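You operate a simulated robot arm through the tools that you are given. There is no shell and no other tool. Be economical: measure what you need, move in short steps, check, and stop when the job is done.

The job below is to be done with a simulated robot arm. You get a single attempt, and the scene is never put back.

JOB
Sand the chalky spot off the large hood's top, then paint the bare patch.
Fine: use the brown pad, then the brown dauber and the paint tin; put pad and dauber back; leave the heater where it stands, switched off.

Only the result counts: the job must be done as asked and must still hold three seconds after the hand-in. Knocking over, shifting, dropping, spilling or breaking anything else fails it.

ROBOT AND FRAMES
A 5-joint arm with a two-finger parallel gripper, fixed in place. Base frame: the origin is at the foot of the arm, x ahead of it, y to its left, z up; the work surface is at about z = 0. Readings come in m, degrees, newtons and seconds.
With the tool pointing down near the work surface it reaches from about 0.26 to 0.68 m from the base axis. Its first joint turns from -66.0 to 66.0 degrees. The tool tilts only in the upright plane through the base axis and itself; it spins freely about its own axis. Payload 2.9 kg.
Tool frame: the origin (TCP) lies between the finger pads and is the grasp point; the fingertips stand 0.03 m ahead of it; z points along the fingers, y is the line along which they close. Largest opening 0.11 m; finger width 0.02, thickness 0.01; the body of the gripper, 0.048 by 0.112 m, starts 0.055 m behind the TCP.
Orientation is that of the tool frame in the base frame, as a unit quaternion [x, y, z, w]. With the fingers straight down and closing along the base's y, the tool's x points along the base's -x, its y along +y and its z along -z.

CONTROLS
- The arm moves only by the tool apply_moves. Its argument "motion" is a list of rows, each a list of 7 numbers: the shift along the tool's x, y, z in cm, then the turn, a rotation vector about the tool's x, y, z in degrees, then the finger opening in cm, from 0 to 11. In form: [[dx, dy, dz, rx, ry, rz, gripper], ...]. A call has 1 to 8 rows; each row shifts and turns the commanded pose from where the row before left it, along the tool's axes as they then stand. A row lasts 0.2 s, in which the tool goes at most 0.05 m and 8.6 degrees; a call with a longer step from one row to the next is refused whole, and so is a gripper value outside its range. A pose out of reach is approached as far as the arm can. The call stops where the force on the tool passes 40 N (or 10 N more than at its start, if that is more) or the arm is blocked; 0.2 s more then pass. The fingers move at their own pace (about 0.108 m/s each) and stop on an object; they squeeze with about 44 N. The grip force told is the motor's: it shows also when the fingers shut on nothing. Time passes only in rows, and 0.2 s behind the last, so rows that do not move let the fingers close. The reply holds the time, the measured pose of the TCP, the force on the tool along the base axes, the opening and the grip force, in the units named above and with some noise.
- Cameras (640 x 400 px; columns grow to the right, rows downward): "scene" is fixed at [0.0281, -0.4451, 0.6126]; the picture's right is [0.85, -0.53, 0.00], its down [-0.26, -0.42, -0.87] and it looks along [0.46, 0.74, -0.50] (base axes); focal length 363 px, centre (320, 200). "wrist" rides on the gripper at [-0.036, 0, -0.057] in the tool frame; the picture's right is [0.00, -1.00, 0.00], its down [0.97, 0.00, -0.24] and it looks along [0.24, 0.00, 0.97] (tool axes); focal length 218 px, centre (320, 200). There is no depth. A picture from a camera that has moved, and an enlarged one, comes with that camera's place and axes in the base frame and with its lens.
- grab_frame(camera): a new picture of that camera. The clock stands still meanwhile.
- close_up(camera, box): a new picture of the part [left, top, right, bottom] of that camera's present view, enlarged. The clock stands still meanwhile.
- finish_job(): hands the job in; it is judged then, once.

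Work in short steps. Places have to be worked out from the pictures, the camera data and where the tool is seen: move nearer, look again, correct. Check each grasp and each placing, and mend what went wrong. You have 120 turns and 84 pictures in all, those below and enlarged ones among them. Open the gripper and draw the arm clear of the work before you hand the job in, unless the task says otherwise; then end with one line.

The tools are called as a command line: name --pt "numbers of a row" for each row, then --argument value for the rest, lists and objects as JSON in quotes. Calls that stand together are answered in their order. apply_moves: Moves the arm, as the interface text tells. Its arguments: {"type":"object","properties":{"motion":{"type":"array"}},"required":["motion"]} The other tools are called the same way: grab_frame (camera) takes a picture; close_up (camera, box) takes an enlarged picture of a part of a camera's view; finish_job () hands the job in.

At the start:

```text
time_s: 0.0
tcp_pos: [0.3941, 0.0477, 0.4399]
tcp_rot: [0.0, 1.0, 0.001, 0.0]
contact_force: [-0.7, 0.2, -0.3]
opening: 0.11
grip_force: 0.0
```

scene: 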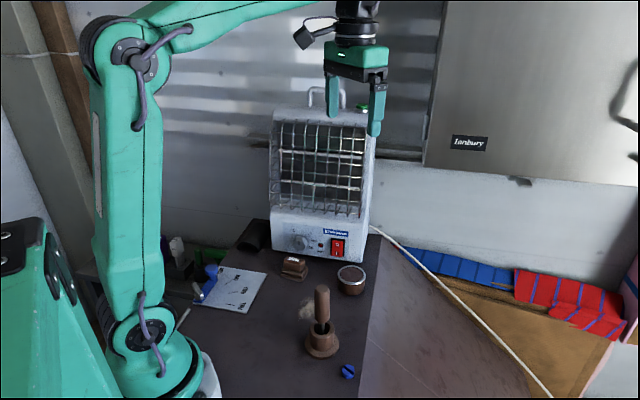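
wrist: 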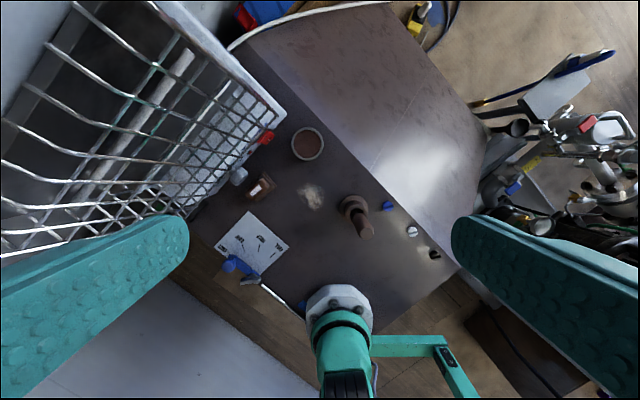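

I take enlarged views of the work area from both cameras to identify the objects.

close_up --camera "scene" --box '[180, 220, 400, 390]'

close_up --camera "wrist" --box '[200, 100, 460, 290]'

```text
2.35 times, centred on (290, 305) of scene
camera zoom: at [0.0281, -0.4451, 0.6126], right [0.85, -0.53, 0.0], down [-0.26, -0.42, -0.87], along [0.46, 0.74, -0.5], focal length 855 px, centre (391, -47)
```

zoom: 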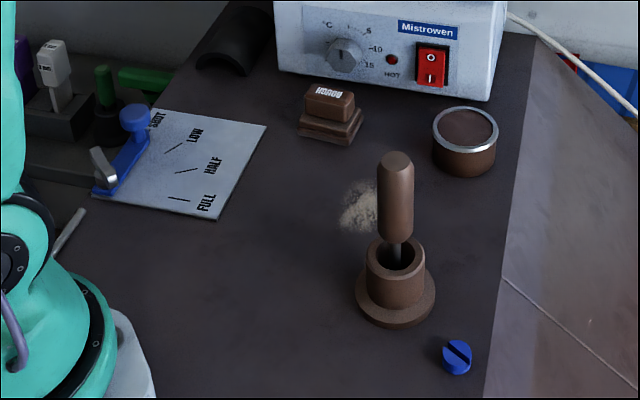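

```text
2.11 times, centred on (330, 195) of wrist
camera zoom: at [0.4304, 0.047, 0.4969], right [0.0, -1.0, 0.0], down [-0.97, 0.0, 0.24], along [-0.24, 0.0, -0.97], focal length 460 px, centre (299, 210)
```

zoom: 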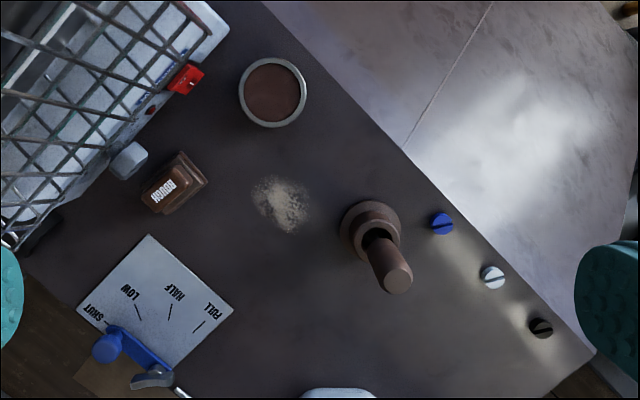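

The spot works out at about (0.313, 0.067, 0), the pad at (0.343, 0.178), the dauber at (0.289, -0.032, with its top at 0.152) and the tin at (0.434, 0.073). I move closer and look again.

apply_moves --pt "0.5 1.4 3.5 0 0 0 11" --pt "0.5 1.4 3.5 0 0 0 11" --pt "0.5 1.4 3.5 0 0 0 11" --pt "0.5 1.4 3.5 0 0 0 11" --pt "0 0 0 0 0 0 11"

grab_frame --camera "wrist"

close_up --camera "scene" --box '[260, 190, 400, 280]'

close_up --camera "wrist" --box '[200, 50, 360, 150]'

```text
time_s: 1.2
tcp_pos: [0.375, 0.1036, 0.3008]
tcp_rot: [0.0, 1.0, 0.0, 0.0]
contact_force: [-1.4, -0.1, -0.3]
opening: 0.1103
grip_force: 0.0
```

```text
79 pictures are left
camera wrist: at [0.4108, 0.1037, 0.3569], right [0.0, -1.0, 0.0], down [-0.97, 0.0, 0.24], along [-0.24, 0.0, -0.97], focal length 218 px, centre (320, 200)
```

wrist: 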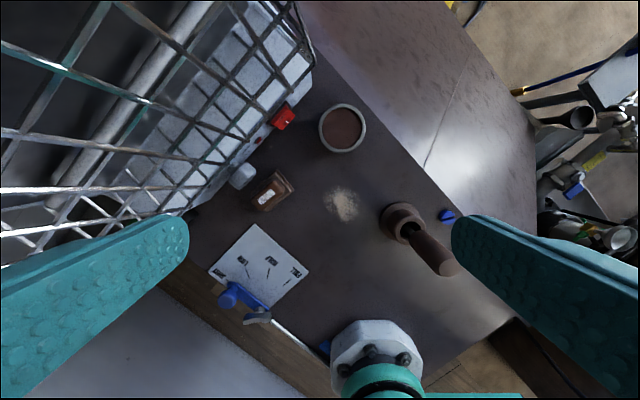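

```text
4.44 times, centred on (330, 235) of scene
camera zoom: at [0.0281, -0.4451, 0.6126], right [0.85, -0.53, 0.0], down [-0.26, -0.42, -0.87], along [0.46, 0.74, -0.5], focal length 1614 px, centre (276, 44)
```

zoom: 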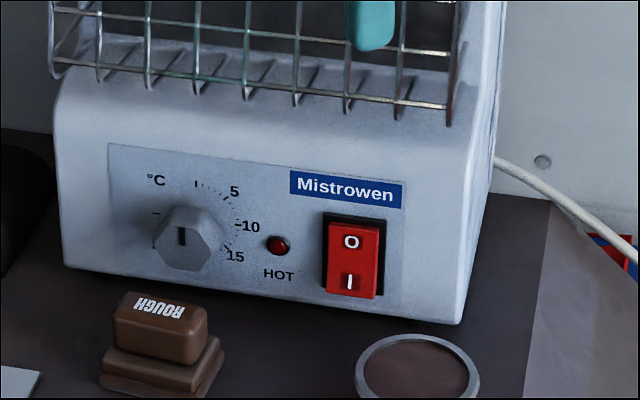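

```text
4.00 times, centred on (280, 100) of wrist
camera zoom: at [0.4108, 0.1037, 0.3569], right [0.0, -1.0, 0.0], down [-0.97, 0.0, 0.24], along [-0.24, 0.0, -0.97], focal length 873 px, centre (480, 600)
```

zoom: 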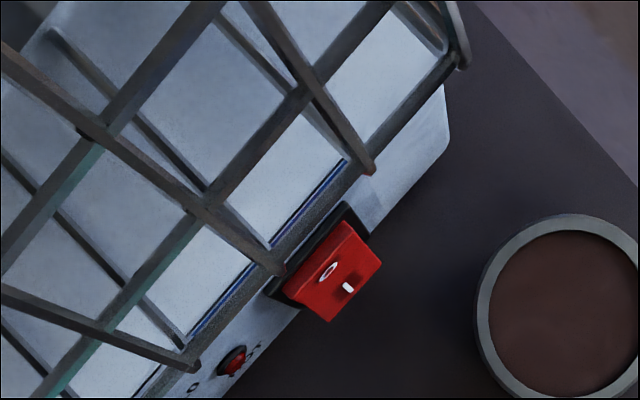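

The heater looks off: the O end of the rocker is pressed and the lamp is dark. I need the pad's size and angle, plus a better look at the tin and dauber.

close_up --camera "wrist" --box '[220, 150, 380, 250]'

close_up --camera "wrist" --box '[310, 90, 470, 290]'

```text
4.00 times, centred on (300, 200) of wrist
camera zoom: at [0.4108, 0.1037, 0.3569], right [0.0, -1.0, 0.0], down [-0.97, 0.0, 0.24], along [-0.24, 0.0, -0.97], focal length 873 px, centre (400, 200)
```

zoom: 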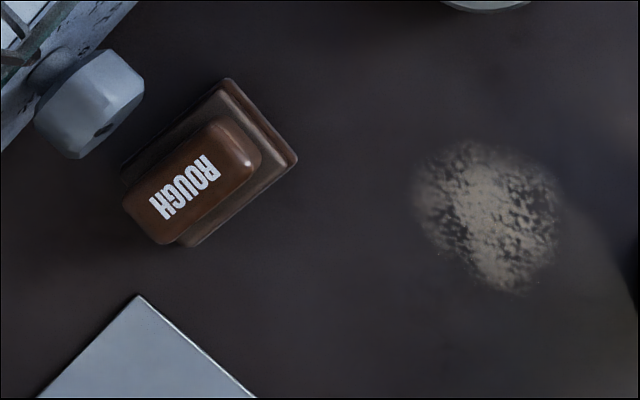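

```text
2.00 times, centred on (390, 190) of wrist
camera zoom: at [0.4108, 0.1037, 0.3569], right [0.0, -1.0, 0.0], down [-0.97, 0.0, 0.24], along [-0.24, 0.0, -0.97], focal length 436 px, centre (180, 220)
```

zoom: 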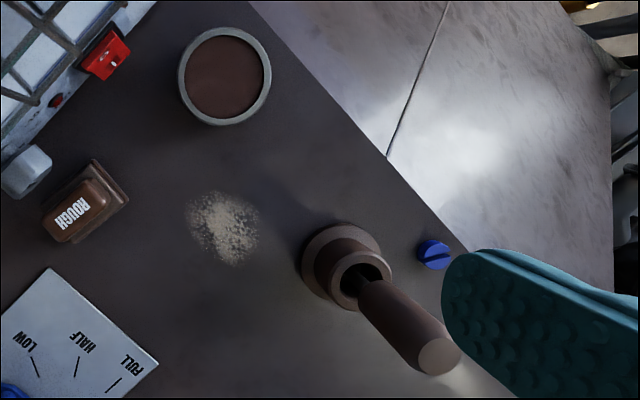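

The pad is at about (0.340, 0.182), its long axis pointing near -48° and parallel to the heater's face. I'll grip it lengthwise so the gripper's narrow side faces the heater, which needs a spin of about 138°.

apply_moves --pt "0 0 0 0 0 8.5 11" --pt "0 0 0 0 0 8.5 11" --pt "0 0 0 0 0 8.5 11" --pt "0 0 0 0 0 8.5 11" --pt "0 0 0 0 0 8.5 11" --pt "0 0 0 0 0 8.5 11" --pt "0 0 0 0 0 8.5 11" --pt "0 0 0 0 0 8.5 11"

apply_moves --pt "0 0 0 0 0 8.5 11" --pt "0 0 0 0 0 8.5 11" --pt "0 0 0 0 0 8.5 11" --pt "0 0 0 0 0 8.5 11" --pt "0 0 0 0 0 8.5 11" --pt "0 0 0 0 0 8.5 11" --pt "0 0 0 0 0 8.5 11" --pt "0 0 0 0 0 8.5 11"

grab_frame --camera "wrist"

```text
time_s: 3.0
tcp_pos: [0.3745, 0.1036, 0.3]
tcp_rot: [0.561, 0.828, -0.001, 0.001]
contact_force: [0.2, -0.1, -0.7]
opening: 0.11
grip_force: 0.1
```

```text
time_s: 4.8
tcp_pos: [0.3741, 0.1047, 0.3006]
tcp_rot: [0.928, 0.373, -0.001, 0.0]
contact_force: [-0.1, 0.1, 0.1]
opening: 0.1099
grip_force: 0.1
```

```text
74 pictures are left
camera wrist: at [0.3489, 0.0784, 0.3567], right [-0.69, 0.72, 0.0], down [0.7, 0.67, 0.24], along [0.17, 0.17, -0.97], focal length 218 px, centre (320, 200)
```

wrist: 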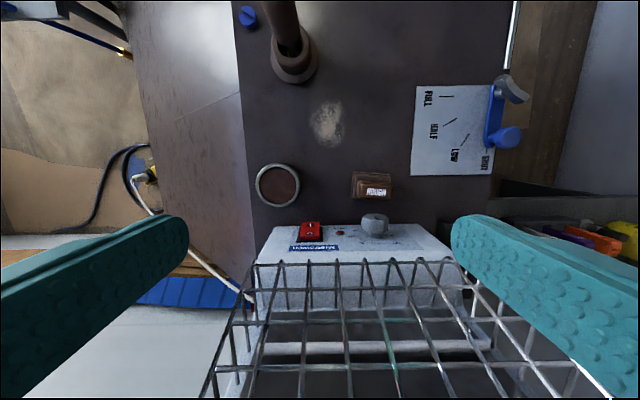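

close_up --camera "wrist" --box '[320, 150, 420, 240]'

```text
4.44 times, centred on (370, 195) of wrist
camera zoom: at [0.3489, 0.0784, 0.3567], right [-0.69, 0.72, 0.0], down [0.7, 0.67, 0.24], along [0.17, 0.17, -0.97], focal length 970 px, centre (98, 222)
```

zoom: 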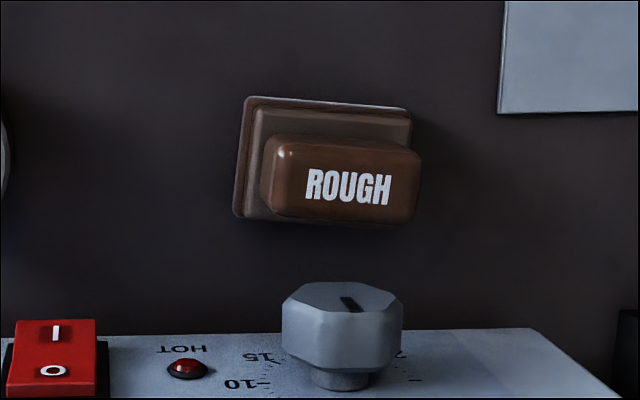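

The pad's axis is 4.6° further round, its centre is at (0.338, 0.182) and its grip top is at z≈0.04. I align, move above it and check.

apply_moves --pt "0 0 0 0 0 4.6 8" --pt "1.08 -4.15 0 0 0 0 8" --pt "1.08 -4.15 0 0 0 0 8" --pt "0 0 4 0 0 0 8" --pt "0 0 4 0 0 0 8" --pt "0 0 4 0 0 0 8" --pt "0 0 4 0 0 0 8" --pt "0 0 0 0 0 0 8"

grab_frame --camera "wrist"

grab_frame --camera "scene"

```text
time_s: 5.9
tcp_pos: [0.3434, 0.1844, 0.2548]
tcp_rot: [0.941, 0.338, 0.017, -0.002]
contact_force: [-5.3, -1.5, 5.3]
opening: 0.0805
grip_force: 0.1
stopped in row 5: the force on the tool passed its limit (the readings are from after the stop); the commanded pose is now the measured one
```

```text
72 pictures are left
camera wrist: at [0.3137, 0.1598, 0.3108], right [-0.64, 0.77, -0.01], down [0.74, 0.61, 0.27], along [0.21, 0.17, -0.96], focal length 218 px, centre (320, 200)
```

wrist: 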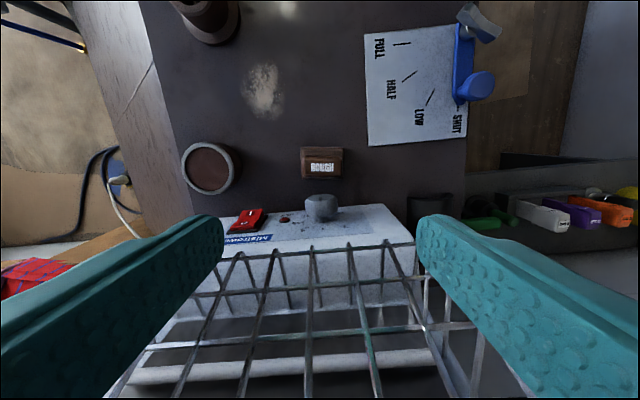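

```text
71 pictures are left
```

scene: 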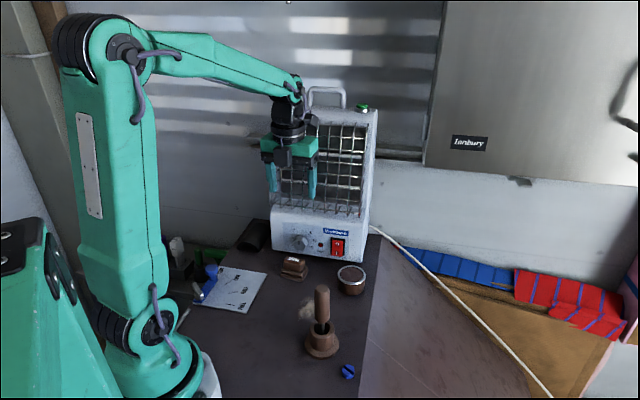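

The tool touched something, most likely the heater's guard with its body. I back up and away, then check that the heater didn't shift.

apply_moves --pt "-0.5 0 -3 0 0 0 8" --pt "-2 0 -3 0 0 0 8" --pt "0 0 0 0 0 0 8"

close_up --camera "scene" --box '[260, 190, 400, 280]'

close_up --camera "scene" --box '[240, 60, 400, 240]'

```text
time_s: 6.7
tcp_pos: [0.3238, 0.1672, 0.3149]
tcp_rot: [0.942, 0.337, 0.015, -0.002]
contact_force: [-0.7, 0.3, -0.4]
opening: 0.0799
grip_force: 0.1
```

```text
4.44 times, centred on (330, 235) of scene
camera zoom: at [0.0281, -0.4451, 0.6126], right [0.85, -0.53, 0.0], down [-0.26, -0.42, -0.87], along [0.46, 0.74, -0.5], focal length 1614 px, centre (276, 44)
```

zoom: 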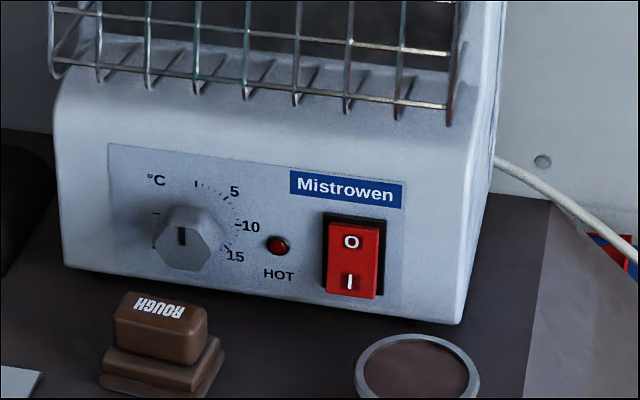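

```text
2.22 times, centred on (320, 150) of scene
camera zoom: at [0.0281, -0.4451, 0.6126], right [0.85, -0.53, 0.0], down [-0.26, -0.42, -0.87], along [0.46, 0.74, -0.5], focal length 807 px, centre (320, 311)
```

zoom: 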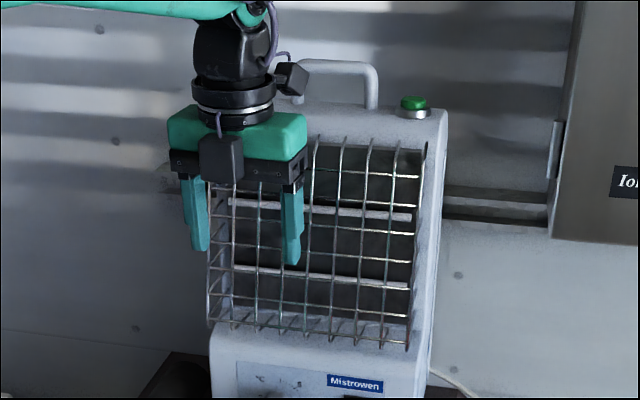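

The heater hasn't moved. A box on the wrist sticks out on the tool's +x side and touched it. I'll retreat, spin back 180° so that box faces the robot, and approach with the hand leaning back about 12°.

apply_moves --pt "-2.9 -0.6 -3 0 0 0 8" --pt "0 0 0 0 0 -8.57 8" --pt "0 0 0 0 0 -8.57 8" --pt "0 0 0 0 0 -8.57 8" --pt "0 0 0 0 0 -8.57 8" --pt "0 0 0 0 0 -8.57 8" --pt "0 0 0 0 0 -8.57 8" --pt "0 0 0 0 0 -8.57 8"

apply_moves --pt "0 0 0 0 0 -8.57 8" --pt "0 0 0 0 0 -8.57 8" --pt "0 0 0 0 0 -8.57 8" --pt "0 0 0 0 0 -8.57 8" --pt "0 0 0 0 0 -8.57 8" --pt "0 0 0 0 0 -8.57 8" --pt "0 0 0 0 0 -8.57 8" --pt "0 0 0 0 0 -8.57 8"

apply_moves --pt "0 0 0 0 0 -8.57 8" --pt "0 0 0 0 0 -8.57 8" --pt "0 0 0 0 0 -8.57 8" --pt "0 0 0 0 0 -8.57 8" --pt "0 0 0 0 0 -8.57 8" --pt "0 0 0 0 0 -8.57 8"

```text
time_s: 8.5
tcp_pos: [0.2954, 0.1527, 0.343]
tcp_rot: [0.645, 0.764, 0.014, 0.006]
contact_force: [-0.4, 0.3, 0.0]
opening: 0.0802
grip_force: 0.1
```

```text
time_s: 10.3
tcp_pos: [0.2963, 0.1539, 0.3431]
tcp_rot: [0.104, 0.994, 0.008, 0.013]
contact_force: [1.0, 0.4, -0.3]
opening: 0.08
grip_force: 0.0
```

```text
time_s: 11.7
tcp_pos: [0.2943, 0.1531, 0.3434]
tcp_rot: [-0.338, 0.941, 0.002, 0.015]
contact_force: [0.4, 0.1, 0.2]
opening: 0.08
grip_force: 0.1
```

Orientation is as planned. I now lean the tool about 10° further within the arm's upright plane.

apply_moves --pt "0 0 0 1.0 -5.0 0 8" --pt "0 0 0 1.0 -5.0 0 8" --pt "0 0 0 0 0 0 8"

grab_frame --camera "wrist"

```text
time_s: 12.5
tcp_pos: [0.2963, 0.1536, 0.3413]
tcp_rot: [-0.334, 0.937, 0.014, 0.104]
contact_force: [0.2, -0.2, 0.7]
opening: 0.0801
grip_force: 0.0
```

```text
68 pictures are left
camera wrist: at [0.3119, 0.1696, 0.4055], right [0.63, -0.78, 0.04], down [-0.78, -0.63, 0.04], along [0.0, -0.06, -1.0], focal length 218 px, centre (320, 200)
```

wrist: 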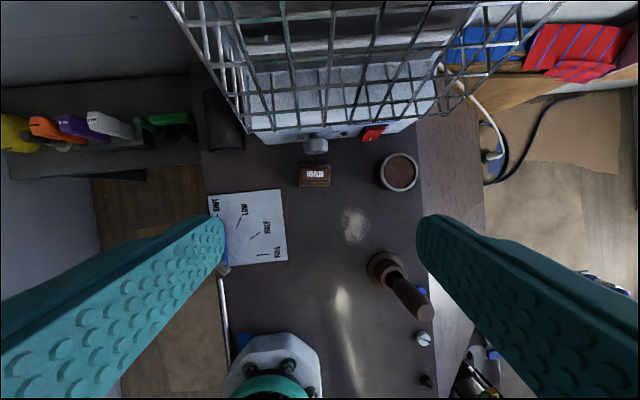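

Lean is 12° in the radial plane. The pad is at (0.3375, 0.182). I descend straight here, about 5 cm short of the pad on the robot side, then slide in beneath the heater guard.

apply_moves --pt "0.972 0.205 4.667 0 0 0 8" --pt "0.972 0.205 4.667 0 0 0 8" --pt "0.972 0.205 4.667 0 0 0 8" --pt "0.972 0.205 4.667 0 0 0 8" --pt "0.972 0.205 4.667 0 0 0 8" --pt "0.7 0.15 3.5 0 0 0 8" --pt "0 0 0 0 0 0 8"

grab_frame --camera "wrist"

close_up --camera "scene" --box '[200, 150, 400, 290]'

```text
time_s: 14.1
tcp_pos: [0.2954, 0.1543, 0.0675]
tcp_rot: [-0.334, 0.937, 0.015, 0.105]
contact_force: [-0.5, 0.4, 0.1]
opening: 0.0801
grip_force: 0.1
```

```text
67 pictures are left
camera wrist: at [0.3111, 0.1712, 0.1306], right [0.63, -0.78, 0.04], down [-0.78, -0.63, 0.04], along [0.0, -0.06, -1.0], focal length 218 px, centre (320, 200)
```

wrist: 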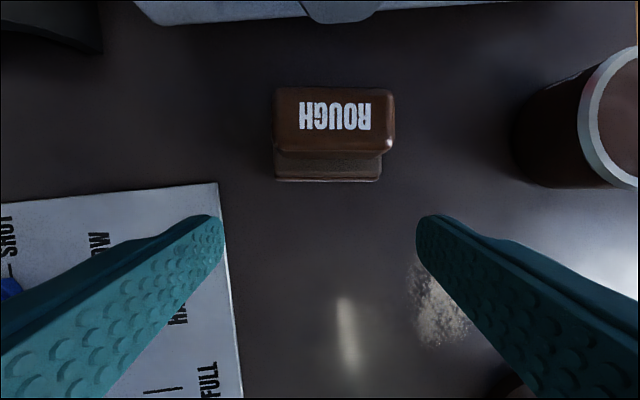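

```text
2.86 times, centred on (300, 220) of scene
camera zoom: at [0.0281, -0.4451, 0.6126], right [0.85, -0.53, 0.0], down [-0.26, -0.42, -0.87], along [0.46, 0.74, -0.5], focal length 1038 px, centre (377, 143)
```

zoom: 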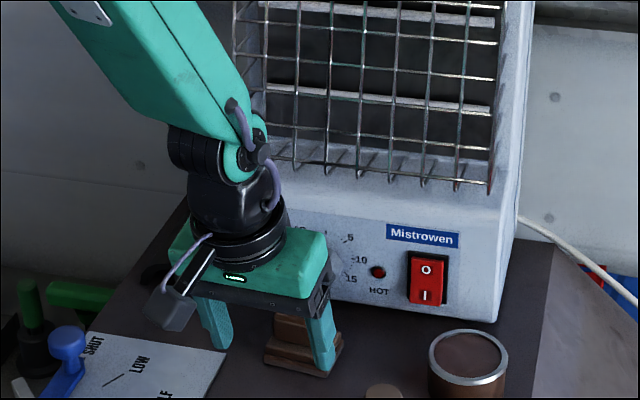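

The approach is well aligned; the pad's grip is at about (0.340, 0.1825), some 6 mm to the side. I drop 1 cm and slide in.

apply_moves --pt "0.24 -0.2 1.2 0 0 0 8" --pt "0 -0.36 0 0 0 0 8" --pt "-1.7 0 0.36 0 0 0 8" --pt "-1.7 0 0.36 0 0 0 8" --pt "-1.7 0 0.36 0 0 0 8" --pt "0 0 0 0 0 0 8"

close_up --camera "scene" --box '[200, 150, 400, 290]'

grab_frame --camera "wrist"

```text
time_s: 15.5
tcp_pos: [0.3374, 0.182, 0.0557]
tcp_rot: [-0.335, 0.937, 0.015, 0.103]
contact_force: [0.7, 0.0, -0.2]
opening: 0.0799
grip_force: 0.0
```

```text
2.86 times, centred on (300, 220) of scene
camera zoom: at [0.0281, -0.4451, 0.6126], right [0.85, -0.53, 0.0], down [-0.26, -0.42, -0.87], along [0.46, 0.74, -0.5], focal length 1038 px, centre (377, 143)
```

zoom: 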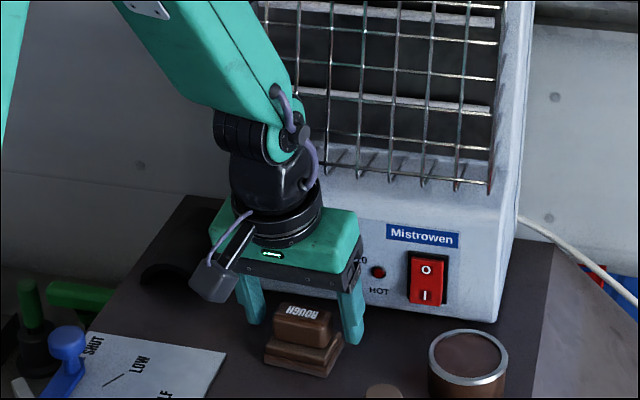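

```text
64 pictures are left
camera wrist: at [0.3546, 0.1982, 0.1187], right [0.63, -0.77, 0.04], down [-0.78, -0.63, 0.04], along [0.0, -0.05, -1.0], focal length 218 px, centre (320, 200)
```

wrist: 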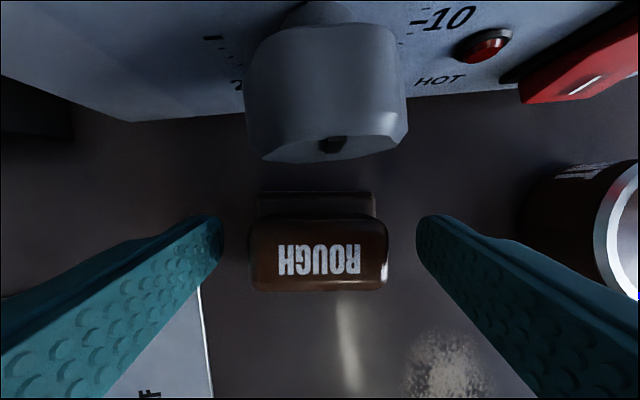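

The fingers straddle the grip and are centred on it. I lower 6 mm and close.

apply_moves --pt "0.12 0.03 0.6 0 0 0 8" --pt "0 0 0 0 0 0 6.5" --pt "0 0 0 0 0 0 5.5" --pt "0 0 0 0 0 0 3" --pt "0 0 0 0 0 0 3" --pt "0 0 0 0 0 0 3"

grab_frame --camera "wrist"

```text
time_s: 16.9
tcp_pos: [0.3394, 0.1833, 0.051]
tcp_rot: [-0.335, 0.937, 0.015, 0.103]
contact_force: [-2.5, 1.4, 10.1]
opening: 0.0526
grip_force: 43.5
```

```text
63 pictures are left
camera wrist: at [0.3553, 0.1986, 0.1133], right [0.63, -0.77, 0.04], down [-0.78, -0.63, 0.04], along [0.0, -0.05, -1.0], focal length 218 px, centre (320, 200)
```

wrist: 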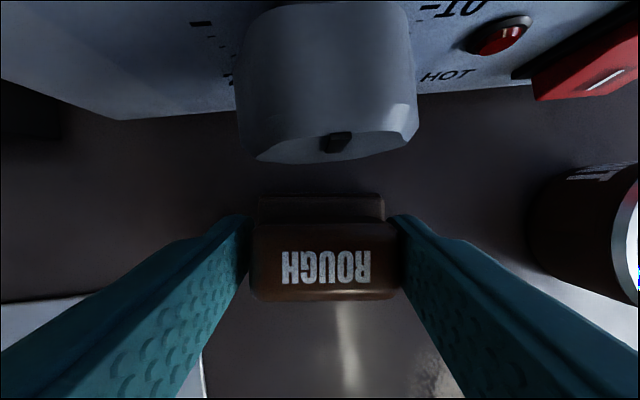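

The pad is gripped with an opening of 5.26 cm. I lift a little, withdraw away from the heater and then check the pad.

apply_moves --pt "-0.12 -0.03 -0.6 0 0 0 3" --pt "-0.04 -0.01 -0.2 0 0 0 3" --pt "1.7 0 -0.36 0 0 0 3" --pt "1.7 0 -0.36 0 0 0 3" --pt "1.7 0 -0.36 0 0 0 3" --pt "0 0 0 0 0 0 3"

close_up --camera "scene" --box '[200, 150, 400, 290]'

```text
time_s: 18.3
tcp_pos: [0.2996, 0.1486, 0.0585]
tcp_rot: [-0.335, 0.937, 0.013, 0.104]
contact_force: [0.7, -0.1, -0.9]
opening: 0.0492
grip_force: 43.7
```

```text
2.86 times, centred on (300, 220) of scene
camera zoom: at [0.0281, -0.4451, 0.6126], right [0.85, -0.53, 0.0], down [-0.26, -0.42, -0.87], along [0.46, 0.74, -0.5], focal length 1038 px, centre (377, 143)
```

zoom: 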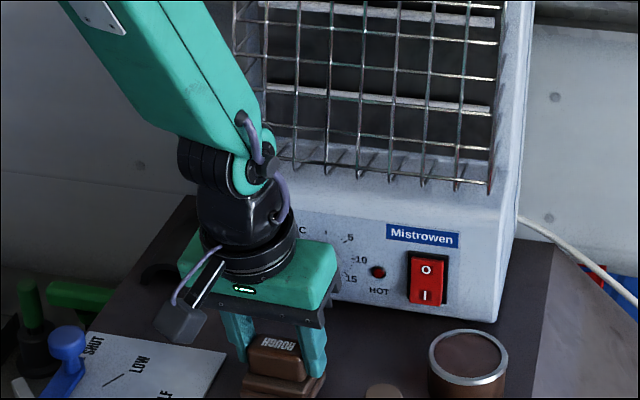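

The pad is off the table and held flat. I lift 3 cm and swing over the spot, turning about the vertical so the pad stays level.

apply_moves --pt "-0.6 -0.13 -2.94 0 0 0 3" --pt "2.03 -3.59 -0.27 1.46 0.31 7.0 3" --pt "1.59 -3.82 -0.16 1.46 0.31 7.0 3" --pt "0 0 0 0 0 0 3"

close_up --camera "scene" --box '[220, 210, 380, 350]'

grab_frame --camera "wrist"

```text
time_s: 19.3
tcp_pos: [0.314, 0.0664, 0.0894]
tcp_rot: [-0.215, 0.971, -0.001, 0.104]
contact_force: [1.1, 0.2, -0.1]
opening: 0.0299
grip_force: 0.0
```

```text
2.86 times, centred on (300, 280) of scene
camera zoom: at [0.0281, -0.4451, 0.6126], right [0.85, -0.53, 0.0], down [-0.26, -0.42, -0.87], along [0.46, 0.74, -0.5], focal length 1038 px, centre (377, -29)
```

zoom: 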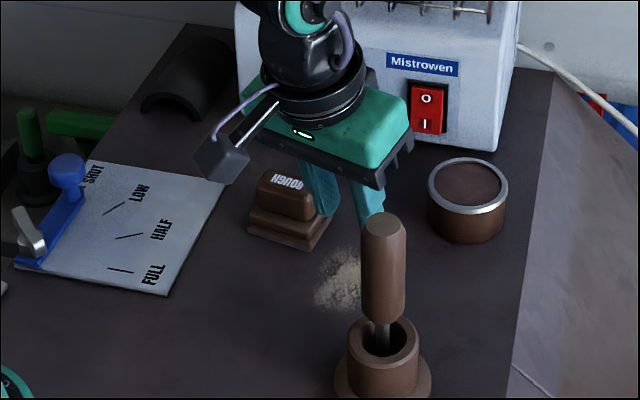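

```text
60 pictures are left
camera wrist: at [0.3348, 0.0785, 0.1517], right [0.42, -0.91, 0.05], down [-0.91, -0.42, 0.04], along [-0.02, -0.06, -1.0], focal length 218 px, centre (320, 200)
```

wrist: 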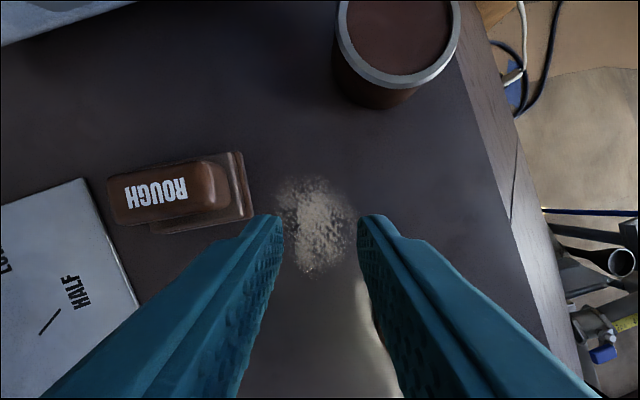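

The pad slipped out while lifting. It is now upright on the table near (0.306, 0.143), which is clear of the heater. I'll regrip it vertically across its short sides, so first I rise, level the tool and spin.

apply_moves --pt "-0.9 -0.2 -4.4 0 0 0 6" --pt "-0.9 -0.2 -4.4 0 0 0 6" --pt "0 0 0 -1.35 5.8 0 6" --pt "0 0 0 -1.35 5.8 0 6" --pt "0 0 0 0 0 8 6" --pt "0 0 0 0 0 8 6" --pt "0 0 0 0 0 8 6" --pt "0 0 0 0 0 8 6"

apply_moves --pt "0 0 0 0 0 8 6" --pt "0 0 0 0 0 8 6" --pt "0 0 0 0 0 8 6" --pt "0 0 0 0 0 8 6" --pt "0 0 0 0 0 8 6" --pt "0 0 0 0 0 8 6" --pt "0 0 0 0 0 0 6"

grab_frame --camera "wrist"

```text
time_s: 21.1
tcp_pos: [0.3129, 0.0663, 0.1796]
tcp_rot: [0.061, 0.998, 0.0, 0.0]
contact_force: [0.1, -0.6, 0.6]
opening: 0.06
grip_force: 0.1
```

```text
time_s: 22.7
tcp_pos: [0.3132, 0.0665, 0.1784]
tcp_rot: [0.461, 0.887, 0.0, -0.001]
contact_force: [0.7, 1.4, 0.6]
opening: 0.0601
grip_force: 0.1
```

```text
59 pictures are left
camera wrist: at [0.3333, 0.0366, 0.2346], right [-0.82, -0.57, 0.0], down [-0.56, 0.8, 0.24], along [-0.14, 0.2, -0.97], focal length 218 px, centre (320, 200)
```

wrist: 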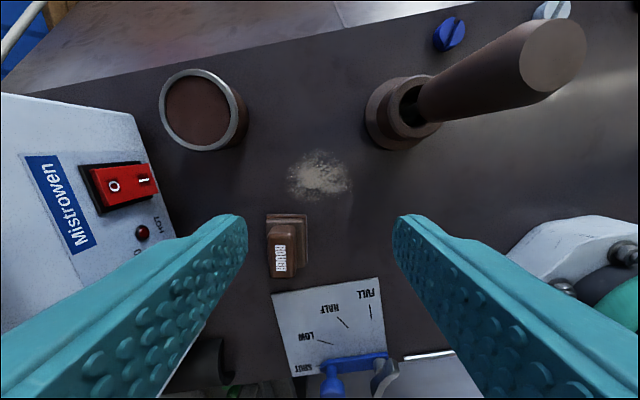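

I move above the pad, still clear in height, and look again.

apply_moves --pt "3.2 1.65 0 0 0 0 6" --pt "3.2 1.65 0 0 0 0 6" --pt "0 0 3.5 0 0 0 6" --pt "0 0 3.5 0 0 0 6" --pt "0 0 0 0 0 0 6"

grab_frame --camera "wrist"

```text
time_s: 23.9
tcp_pos: [0.3032, 0.1401, 0.1093]
tcp_rot: [0.461, 0.887, 0.001, 0.001]
contact_force: [0.3, 0.3, 0.5]
opening: 0.0603
grip_force: 0.1
```

```text
58 pictures are left
camera wrist: at [0.3239, 0.1085, 0.1653], right [-0.82, -0.57, 0.0], down [-0.56, 0.79, 0.24], along [-0.14, 0.2, -0.97], focal length 218 px, centre (320, 200)
```

wrist: 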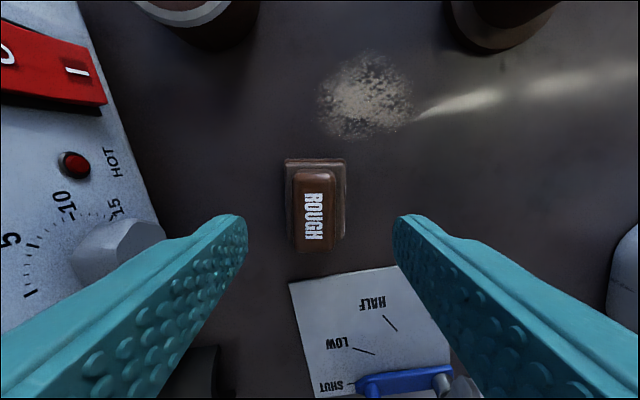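

Aligned and centred within 3 mm. I descend to about z=0.05 and close.

apply_moves --pt "0.2 0.2 2 0 0 0 6" --pt "0 0 2 0 0 0 6" --pt "0 0 1.2 0 0 0 6" --pt "0 0 0.8 0 0 0 6" --pt "0 0 0 0 0 0 4" --pt "0 0 0 0 0 0 1" --pt "0 0 0 0 0 0 1" --pt "0 0 0 0 0 0 1"

close_up --camera "scene" --box '[220, 210, 380, 350]'

```text
time_s: 25.7
tcp_pos: [0.3033, 0.1399, 0.0498]
tcp_rot: [0.461, 0.887, 0.001, 0.0]
contact_force: [-0.1, -0.5, -0.3]
opening: 0.0403
grip_force: 44.4
```

```text
2.86 times, centred on (300, 280) of scene
camera zoom: at [0.0281, -0.4451, 0.6126], right [0.85, -0.53, 0.0], down [-0.26, -0.42, -0.87], along [0.46, 0.74, -0.5], focal length 1038 px, centre (377, -29)
```

zoom: 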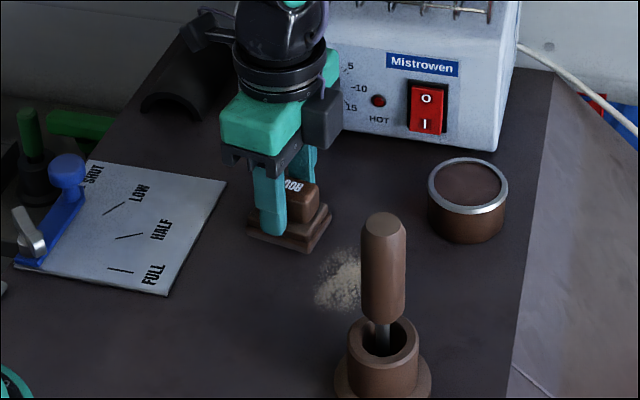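

The opening is 4.0 cm, so the tips are on the pad's upper tier rather than the handle block. I'll open, lower about 7 mm for a deeper bite and close again.

apply_moves --pt "0 0 0 0 0 0 6" --pt "0 0 0 0 0 0 6" --pt "0 0 0.4 0 0 0 6" --pt "0 0 0.4 0 0 0 6" --pt "0 0 0 0 0 0 4" --pt "0 0 0 0 0 0 1" --pt "0 0 0 0 0 0 1" --pt "0 0 0 0 0 0 1"

close_up --camera "wrist" --box '[220, 140, 420, 300]'

```text
time_s: 27.5
tcp_pos: [0.304, 0.1416, 0.0411]
tcp_rot: [0.461, 0.887, 0.0, 0.001]
contact_force: [-0.4, 1.1, 2.1]
opening: 0.0396
grip_force: 44.1
```

```text
2.50 times, centred on (320, 220) of wrist
camera zoom: at [0.3235, 0.1114, 0.0978], right [-0.82, -0.58, 0.0], down [-0.56, 0.79, 0.24], along [-0.14, 0.2, -0.97], focal length 546 px, centre (320, 150)
```

zoom: 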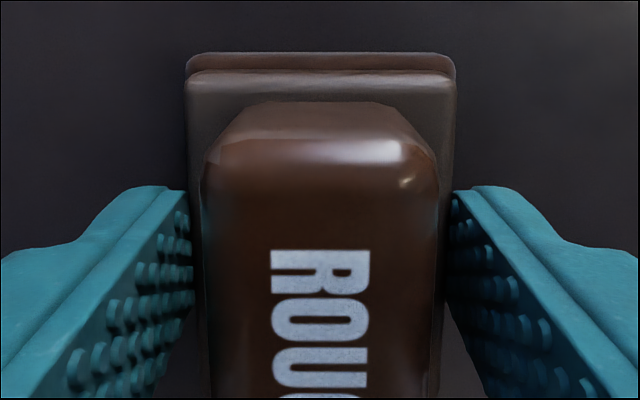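

Solid grip on the upper tier at 3.96 cm. I lift 2.5 cm to test it.

apply_moves --pt "0 0 -1 0 0 0 1" --pt "0 0 -1.5 0 0 0 1" --pt "0 0 0 0 0 0 1"

close_up --camera "scene" --box '[220, 210, 380, 350]'

```text
time_s: 28.3
tcp_pos: [0.3034, 0.1412, 0.0664]
tcp_rot: [0.461, 0.887, 0.0, 0.0]
contact_force: [0.2, -1.0, -1.8]
opening: 0.0397
grip_force: 43.6
```

```text
2.86 times, centred on (300, 280) of scene
camera zoom: at [0.0281, -0.4451, 0.6126], right [0.85, -0.53, 0.0], down [-0.26, -0.42, -0.87], along [0.46, 0.74, -0.5], focal length 1038 px, centre (377, -29)
```

zoom: 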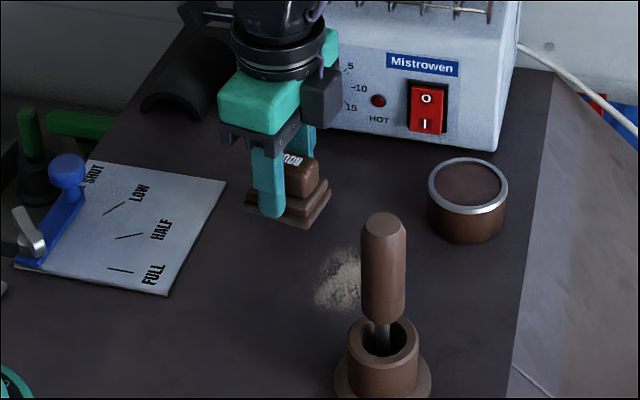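

The pad is held firmly. I carry it to the spot at about (0.315, 0.065) and lower until there is light contact.

apply_moves --pt "-3.45 -1.7 0 0 0 0 1" --pt "-3.45 -1.7 0 0 0 0 1" --pt "0 0 1.2 0 0 0 1" --pt "0 0 0.9 0 0 0 1" --pt "0 0 0.4 0 0 0 1" --pt "0 0 0.2 0 0 0 1"

close_up --camera "scene" --box '[220, 210, 380, 350]'

```text
time_s: 29.7
tcp_pos: [0.3161, 0.0651, 0.0401]
tcp_rot: [0.461, 0.887, 0.002, 0.0]
contact_force: [-9.2, -3.9, 38.2]
opening: 0.0401
grip_force: 43.7
```

```text
2.86 times, centred on (300, 280) of scene
camera zoom: at [0.028, -0.4451, 0.6126], right [0.85, -0.53, 0.0], down [-0.26, -0.42, -0.87], along [0.46, 0.74, -0.5], focal length 1038 px, centre (377, -29)
```

zoom: 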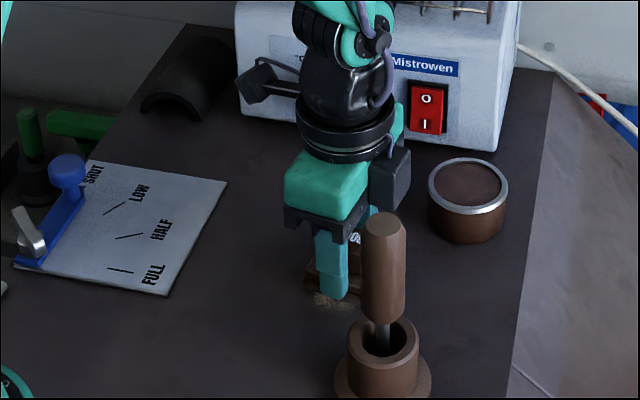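

Contact force is 38 N, so I ease up 1.5 mm and make the first strokes.

apply_moves --pt "0 0 -0.15 0 0 0 1" --pt "1.0 0 0 0 0 0 1" --pt "1.0 0 0 0 0 0 1" --pt "-1.0 0 0 0 0 0 1" --pt "-1.0 0 0 0 0 0 1"

```text
time_s: 30.9
tcp_pos: [0.3143, 0.0646, 0.0398]
tcp_rot: [0.461, 0.887, 0.0, 0.0]
contact_force: [-3.7, 5.2, 15.7]
opening: 0.0398
grip_force: 44.1
```

About 16 N of steady contact. I now sweep the pad across the whole spot.

apply_moves --pt "-1.8 0 0 0 0 0 1" --pt "2 0 0 0 0 0 1" --pt "2.2 0 0 0 0 0 1" --pt "0 1.6 0 0 0 0 1" --pt "-2.2 0 0 0 0 0 1" --pt "-2 0 0 0 0 0 1" --pt "0 -1.6 0 0 0 0 1" --pt "1.8 0 0 0 0 0 1"

apply_moves --pt "0 -1.6 0 0 0 0 1" --pt "2.2 0 0 0 0 0 1" --pt "-2.2 0 0 0 0 0 1" --pt "-1.2 0 0 0 0 0 1" --pt "0 1.6 0 0 0 0 1" --pt "1.2 0 0 0 0 0 1"

close_up --camera "scene" --box '[220, 210, 380, 350]'

```text
time_s: 32.7
tcp_pos: [0.3174, 0.0652, 0.0391]
tcp_rot: [0.462, 0.887, 0.002, 0.002]
contact_force: [5.2, -9.1, 27.8]
opening: 0.04
grip_force: 43.8
```

```text
time_s: 33.6
tcp_pos: [0.3003, 0.056, 0.0407]
tcp_rot: [0.461, 0.887, 0.0, -0.001]
contact_force: [-0.3, -2.0, 6.4]
opening: 0.0398
grip_force: 44.3
stopped in row 4: the force on the tool passed its limit (the readings are from after the stop); the commanded pose is now the measured one
```

```text
2.86 times, centred on (300, 280) of scene
camera zoom: at [0.0281, -0.4451, 0.6126], right [0.85, -0.53, 0.0], down [-0.26, -0.42, -0.87], along [0.46, 0.74, -0.5], focal length 1038 px, centre (377, -29)
```

zoom: 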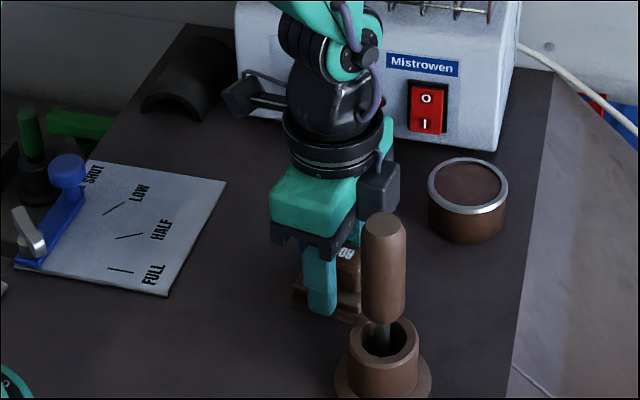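

I lift and draw aside to inspect the spot.

apply_moves --pt "0 0 -3 0 0 0 1" --pt "4 0 -1 0 0 0 1" --pt "4 0 0 0 0 0 1" --pt "0 0 0 0 0 0 1"

close_up --camera "scene" --box '[220, 210, 380, 350]'

grab_frame --camera "wrist"

```text
time_s: 34.6
tcp_pos: [0.2536, 0.1207, 0.0778]
tcp_rot: [0.461, 0.887, 0.0, -0.001]
contact_force: [-0.1, 0.6, -1.6]
opening: 0.0399
grip_force: 44.1
```

```text
2.86 times, centred on (300, 280) of scene
camera zoom: at [0.0281, -0.4451, 0.6126], right [0.85, -0.53, 0.0], down [-0.26, -0.42, -0.87], along [0.46, 0.74, -0.5], focal length 1038 px, centre (377, -29)
```

zoom: 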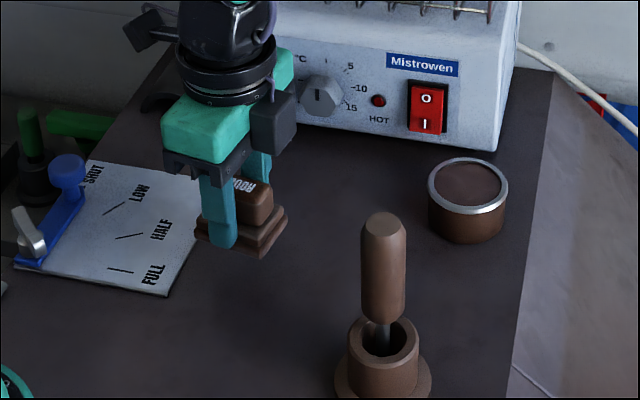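

```text
51 pictures are left
camera wrist: at [0.2734, 0.0909, 0.1349], right [-0.82, -0.58, 0.0], down [-0.56, 0.79, 0.24], along [-0.14, 0.2, -0.97], focal length 218 px, centre (320, 200)
```

wrist: 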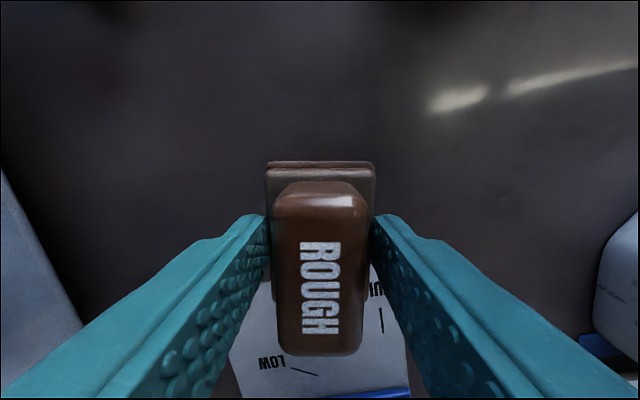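

close_up --camera "wrist" --box '[180, 0, 420, 150]'

close_up --camera "scene" --box '[270, 260, 370, 340]'

```text
2.67 times, centred on (300, 75) of wrist
camera zoom: at [0.2734, 0.0909, 0.1349], right [-0.82, -0.58, 0.0], down [-0.56, 0.79, 0.24], along [-0.14, 0.2, -0.97], focal length 582 px, centre (373, 533)
```

zoom: 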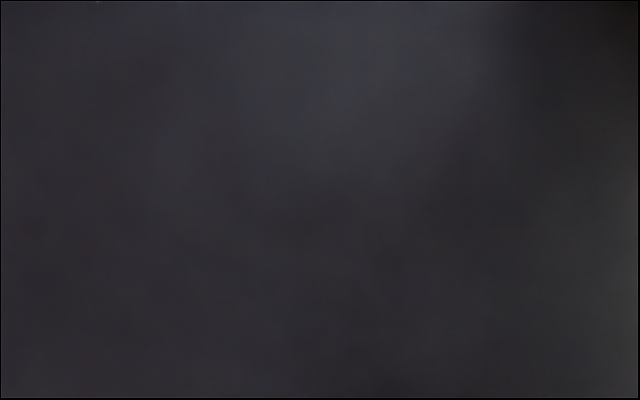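

```text
5.00 times, centred on (320, 300) of scene
camera zoom: at [0.0281, -0.4451, 0.6126], right [0.85, -0.53, 0.0], down [-0.26, -0.42, -0.87], along [0.46, 0.74, -0.5], focal length 1816 px, centre (320, -300)
```

zoom: 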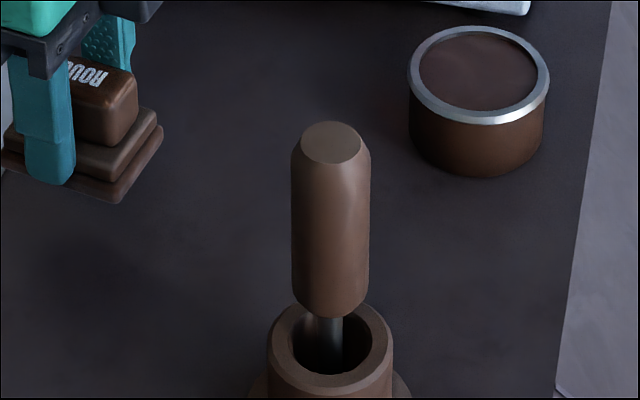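

The chalk is gone. I return the pad to about 2 cm short of its home to keep the wrist clear of the guard, and will push it the rest of the way.

apply_moves --pt "0 4.2 0 0 0 -2.2 1" --pt "0 2 1.5 0 0 -2.2 1" --pt "0 2.1 1.5 0 0 0 1" --pt "0 0 0.4 0 0 0 1" --pt "0 0 0.2 0 0 0 1" --pt "0 0 0 0 0 0 1"

close_up --camera "scene" --box '[200, 150, 400, 290]'

```text
time_s: 36.0
tcp_pos: [0.3205, 0.1708, 0.0435]
tcp_rot: [0.425, 0.905, 0.0, -0.001]
contact_force: [1.4, -0.4, -0.3]
opening: 0.0397
grip_force: 43.8
```

```text
2.86 times, centred on (300, 220) of scene
camera zoom: at [0.0281, -0.4451, 0.6126], right [0.85, -0.53, 0.0], down [-0.26, -0.42, -0.87], along [0.46, 0.74, -0.5], focal length 1038 px, centre (377, 143)
```

zoom: 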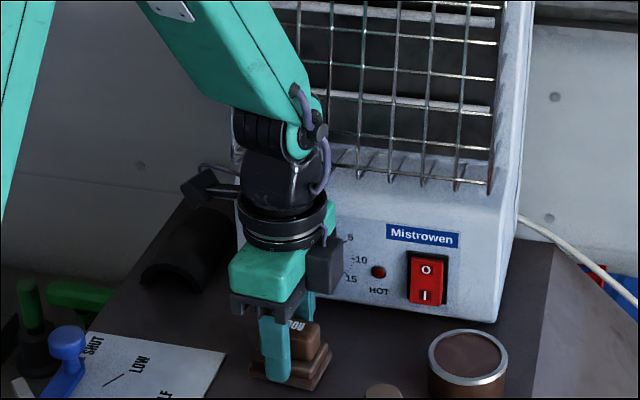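

Clear of everything. I set the pad down, open to 7 cm, slide back 1.2 cm and rise so that the gripper body stays clear of the guard.

apply_moves --pt "0 0 0.22 0 0 0 1" --pt "0 0 0 0 0 0 5" --pt "0 0 0 0 0 0 7" --pt "0 -1.2 0 0 0 0 7" --pt "0 0 -3 0 0 0 7" --pt "0 0 -3 0 0 0 7" --pt "0 -4 0 0 0 0 7" --pt "0 0 0 0 0 0 7"

grab_frame --camera "wrist"

close_up --camera "scene" --box '[200, 150, 400, 290]'

```text
time_s: 37.8
tcp_pos: [0.2805, 0.1384, 0.1018]
tcp_rot: [0.425, 0.905, -0.001, -0.001]
contact_force: [0.1, 0.2, 0.0]
opening: 0.0701
grip_force: 0.0
```

```text
47 pictures are left
camera wrist: at [0.3034, 0.1105, 0.1584], right [-0.77, -0.64, 0.0], down [-0.62, 0.75, 0.24], along [-0.15, 0.18, -0.97], focal length 218 px, centre (320, 200)
```

wrist: 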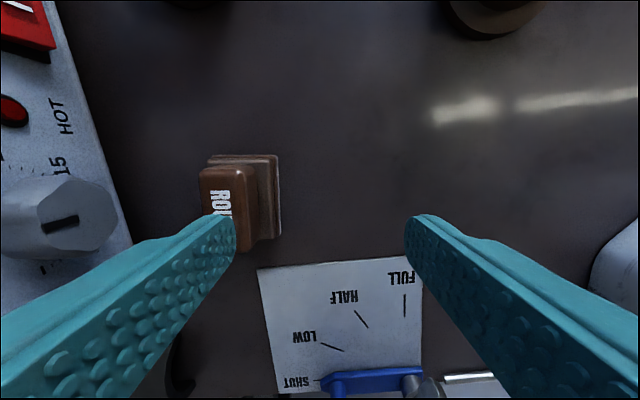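

```text
2.86 times, centred on (300, 220) of scene
camera zoom: at [0.0281, -0.4451, 0.6126], right [0.85, -0.53, 0.0], down [-0.26, -0.42, -0.87], along [0.46, 0.74, -0.5], focal length 1038 px, centre (377, 143)
```

zoom: 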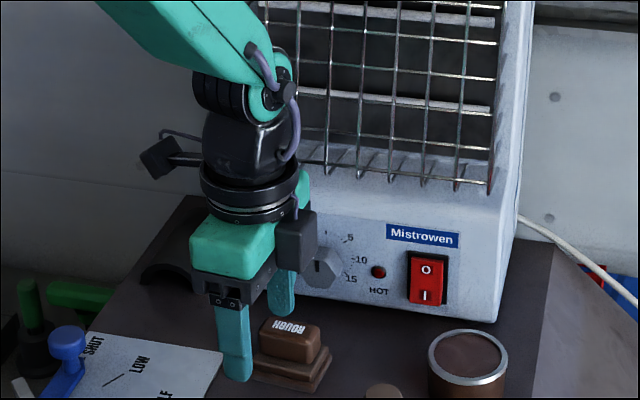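

The pad stands about 2 cm short of home along the direction toward the heater. I close the fingers, lower behind it and push 2.1 cm.

apply_moves --pt "0 0 0 0 0 0 2" --pt "0 0 0 0 0 0 0" --pt "0 0 3.2 0 0 0 0" --pt "0 0 3.1 0 0 0 0" --pt "0 1.0 0 0 0 0 0" --pt "-0.1 1.0 0 0 0 0 0" --pt "-0.1 1.0 0 0 0 0 0" --pt "0 1.0 0 0 0 0 0"

close_up --camera "scene" --box '[180, 220, 400, 390]'

```text
time_s: 39.6
tcp_pos: [0.3133, 0.162, 0.0372]
tcp_rot: [0.426, 0.905, 0.0, 0.0]
contact_force: [-0.5, 0.0, 0.4]
opening: 0.0002
grip_force: 37.8
```

```text
2.35 times, centred on (290, 305) of scene
camera zoom: at [0.0281, -0.4451, 0.6126], right [0.85, -0.53, 0.0], down [-0.26, -0.42, -0.87], along [0.46, 0.74, -0.5], focal length 855 px, centre (391, -47)
```

zoom: 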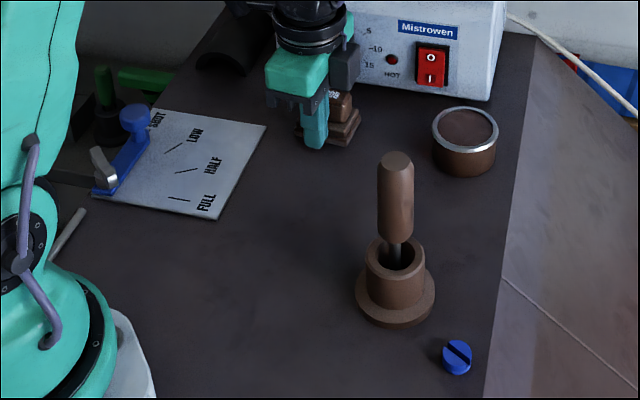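

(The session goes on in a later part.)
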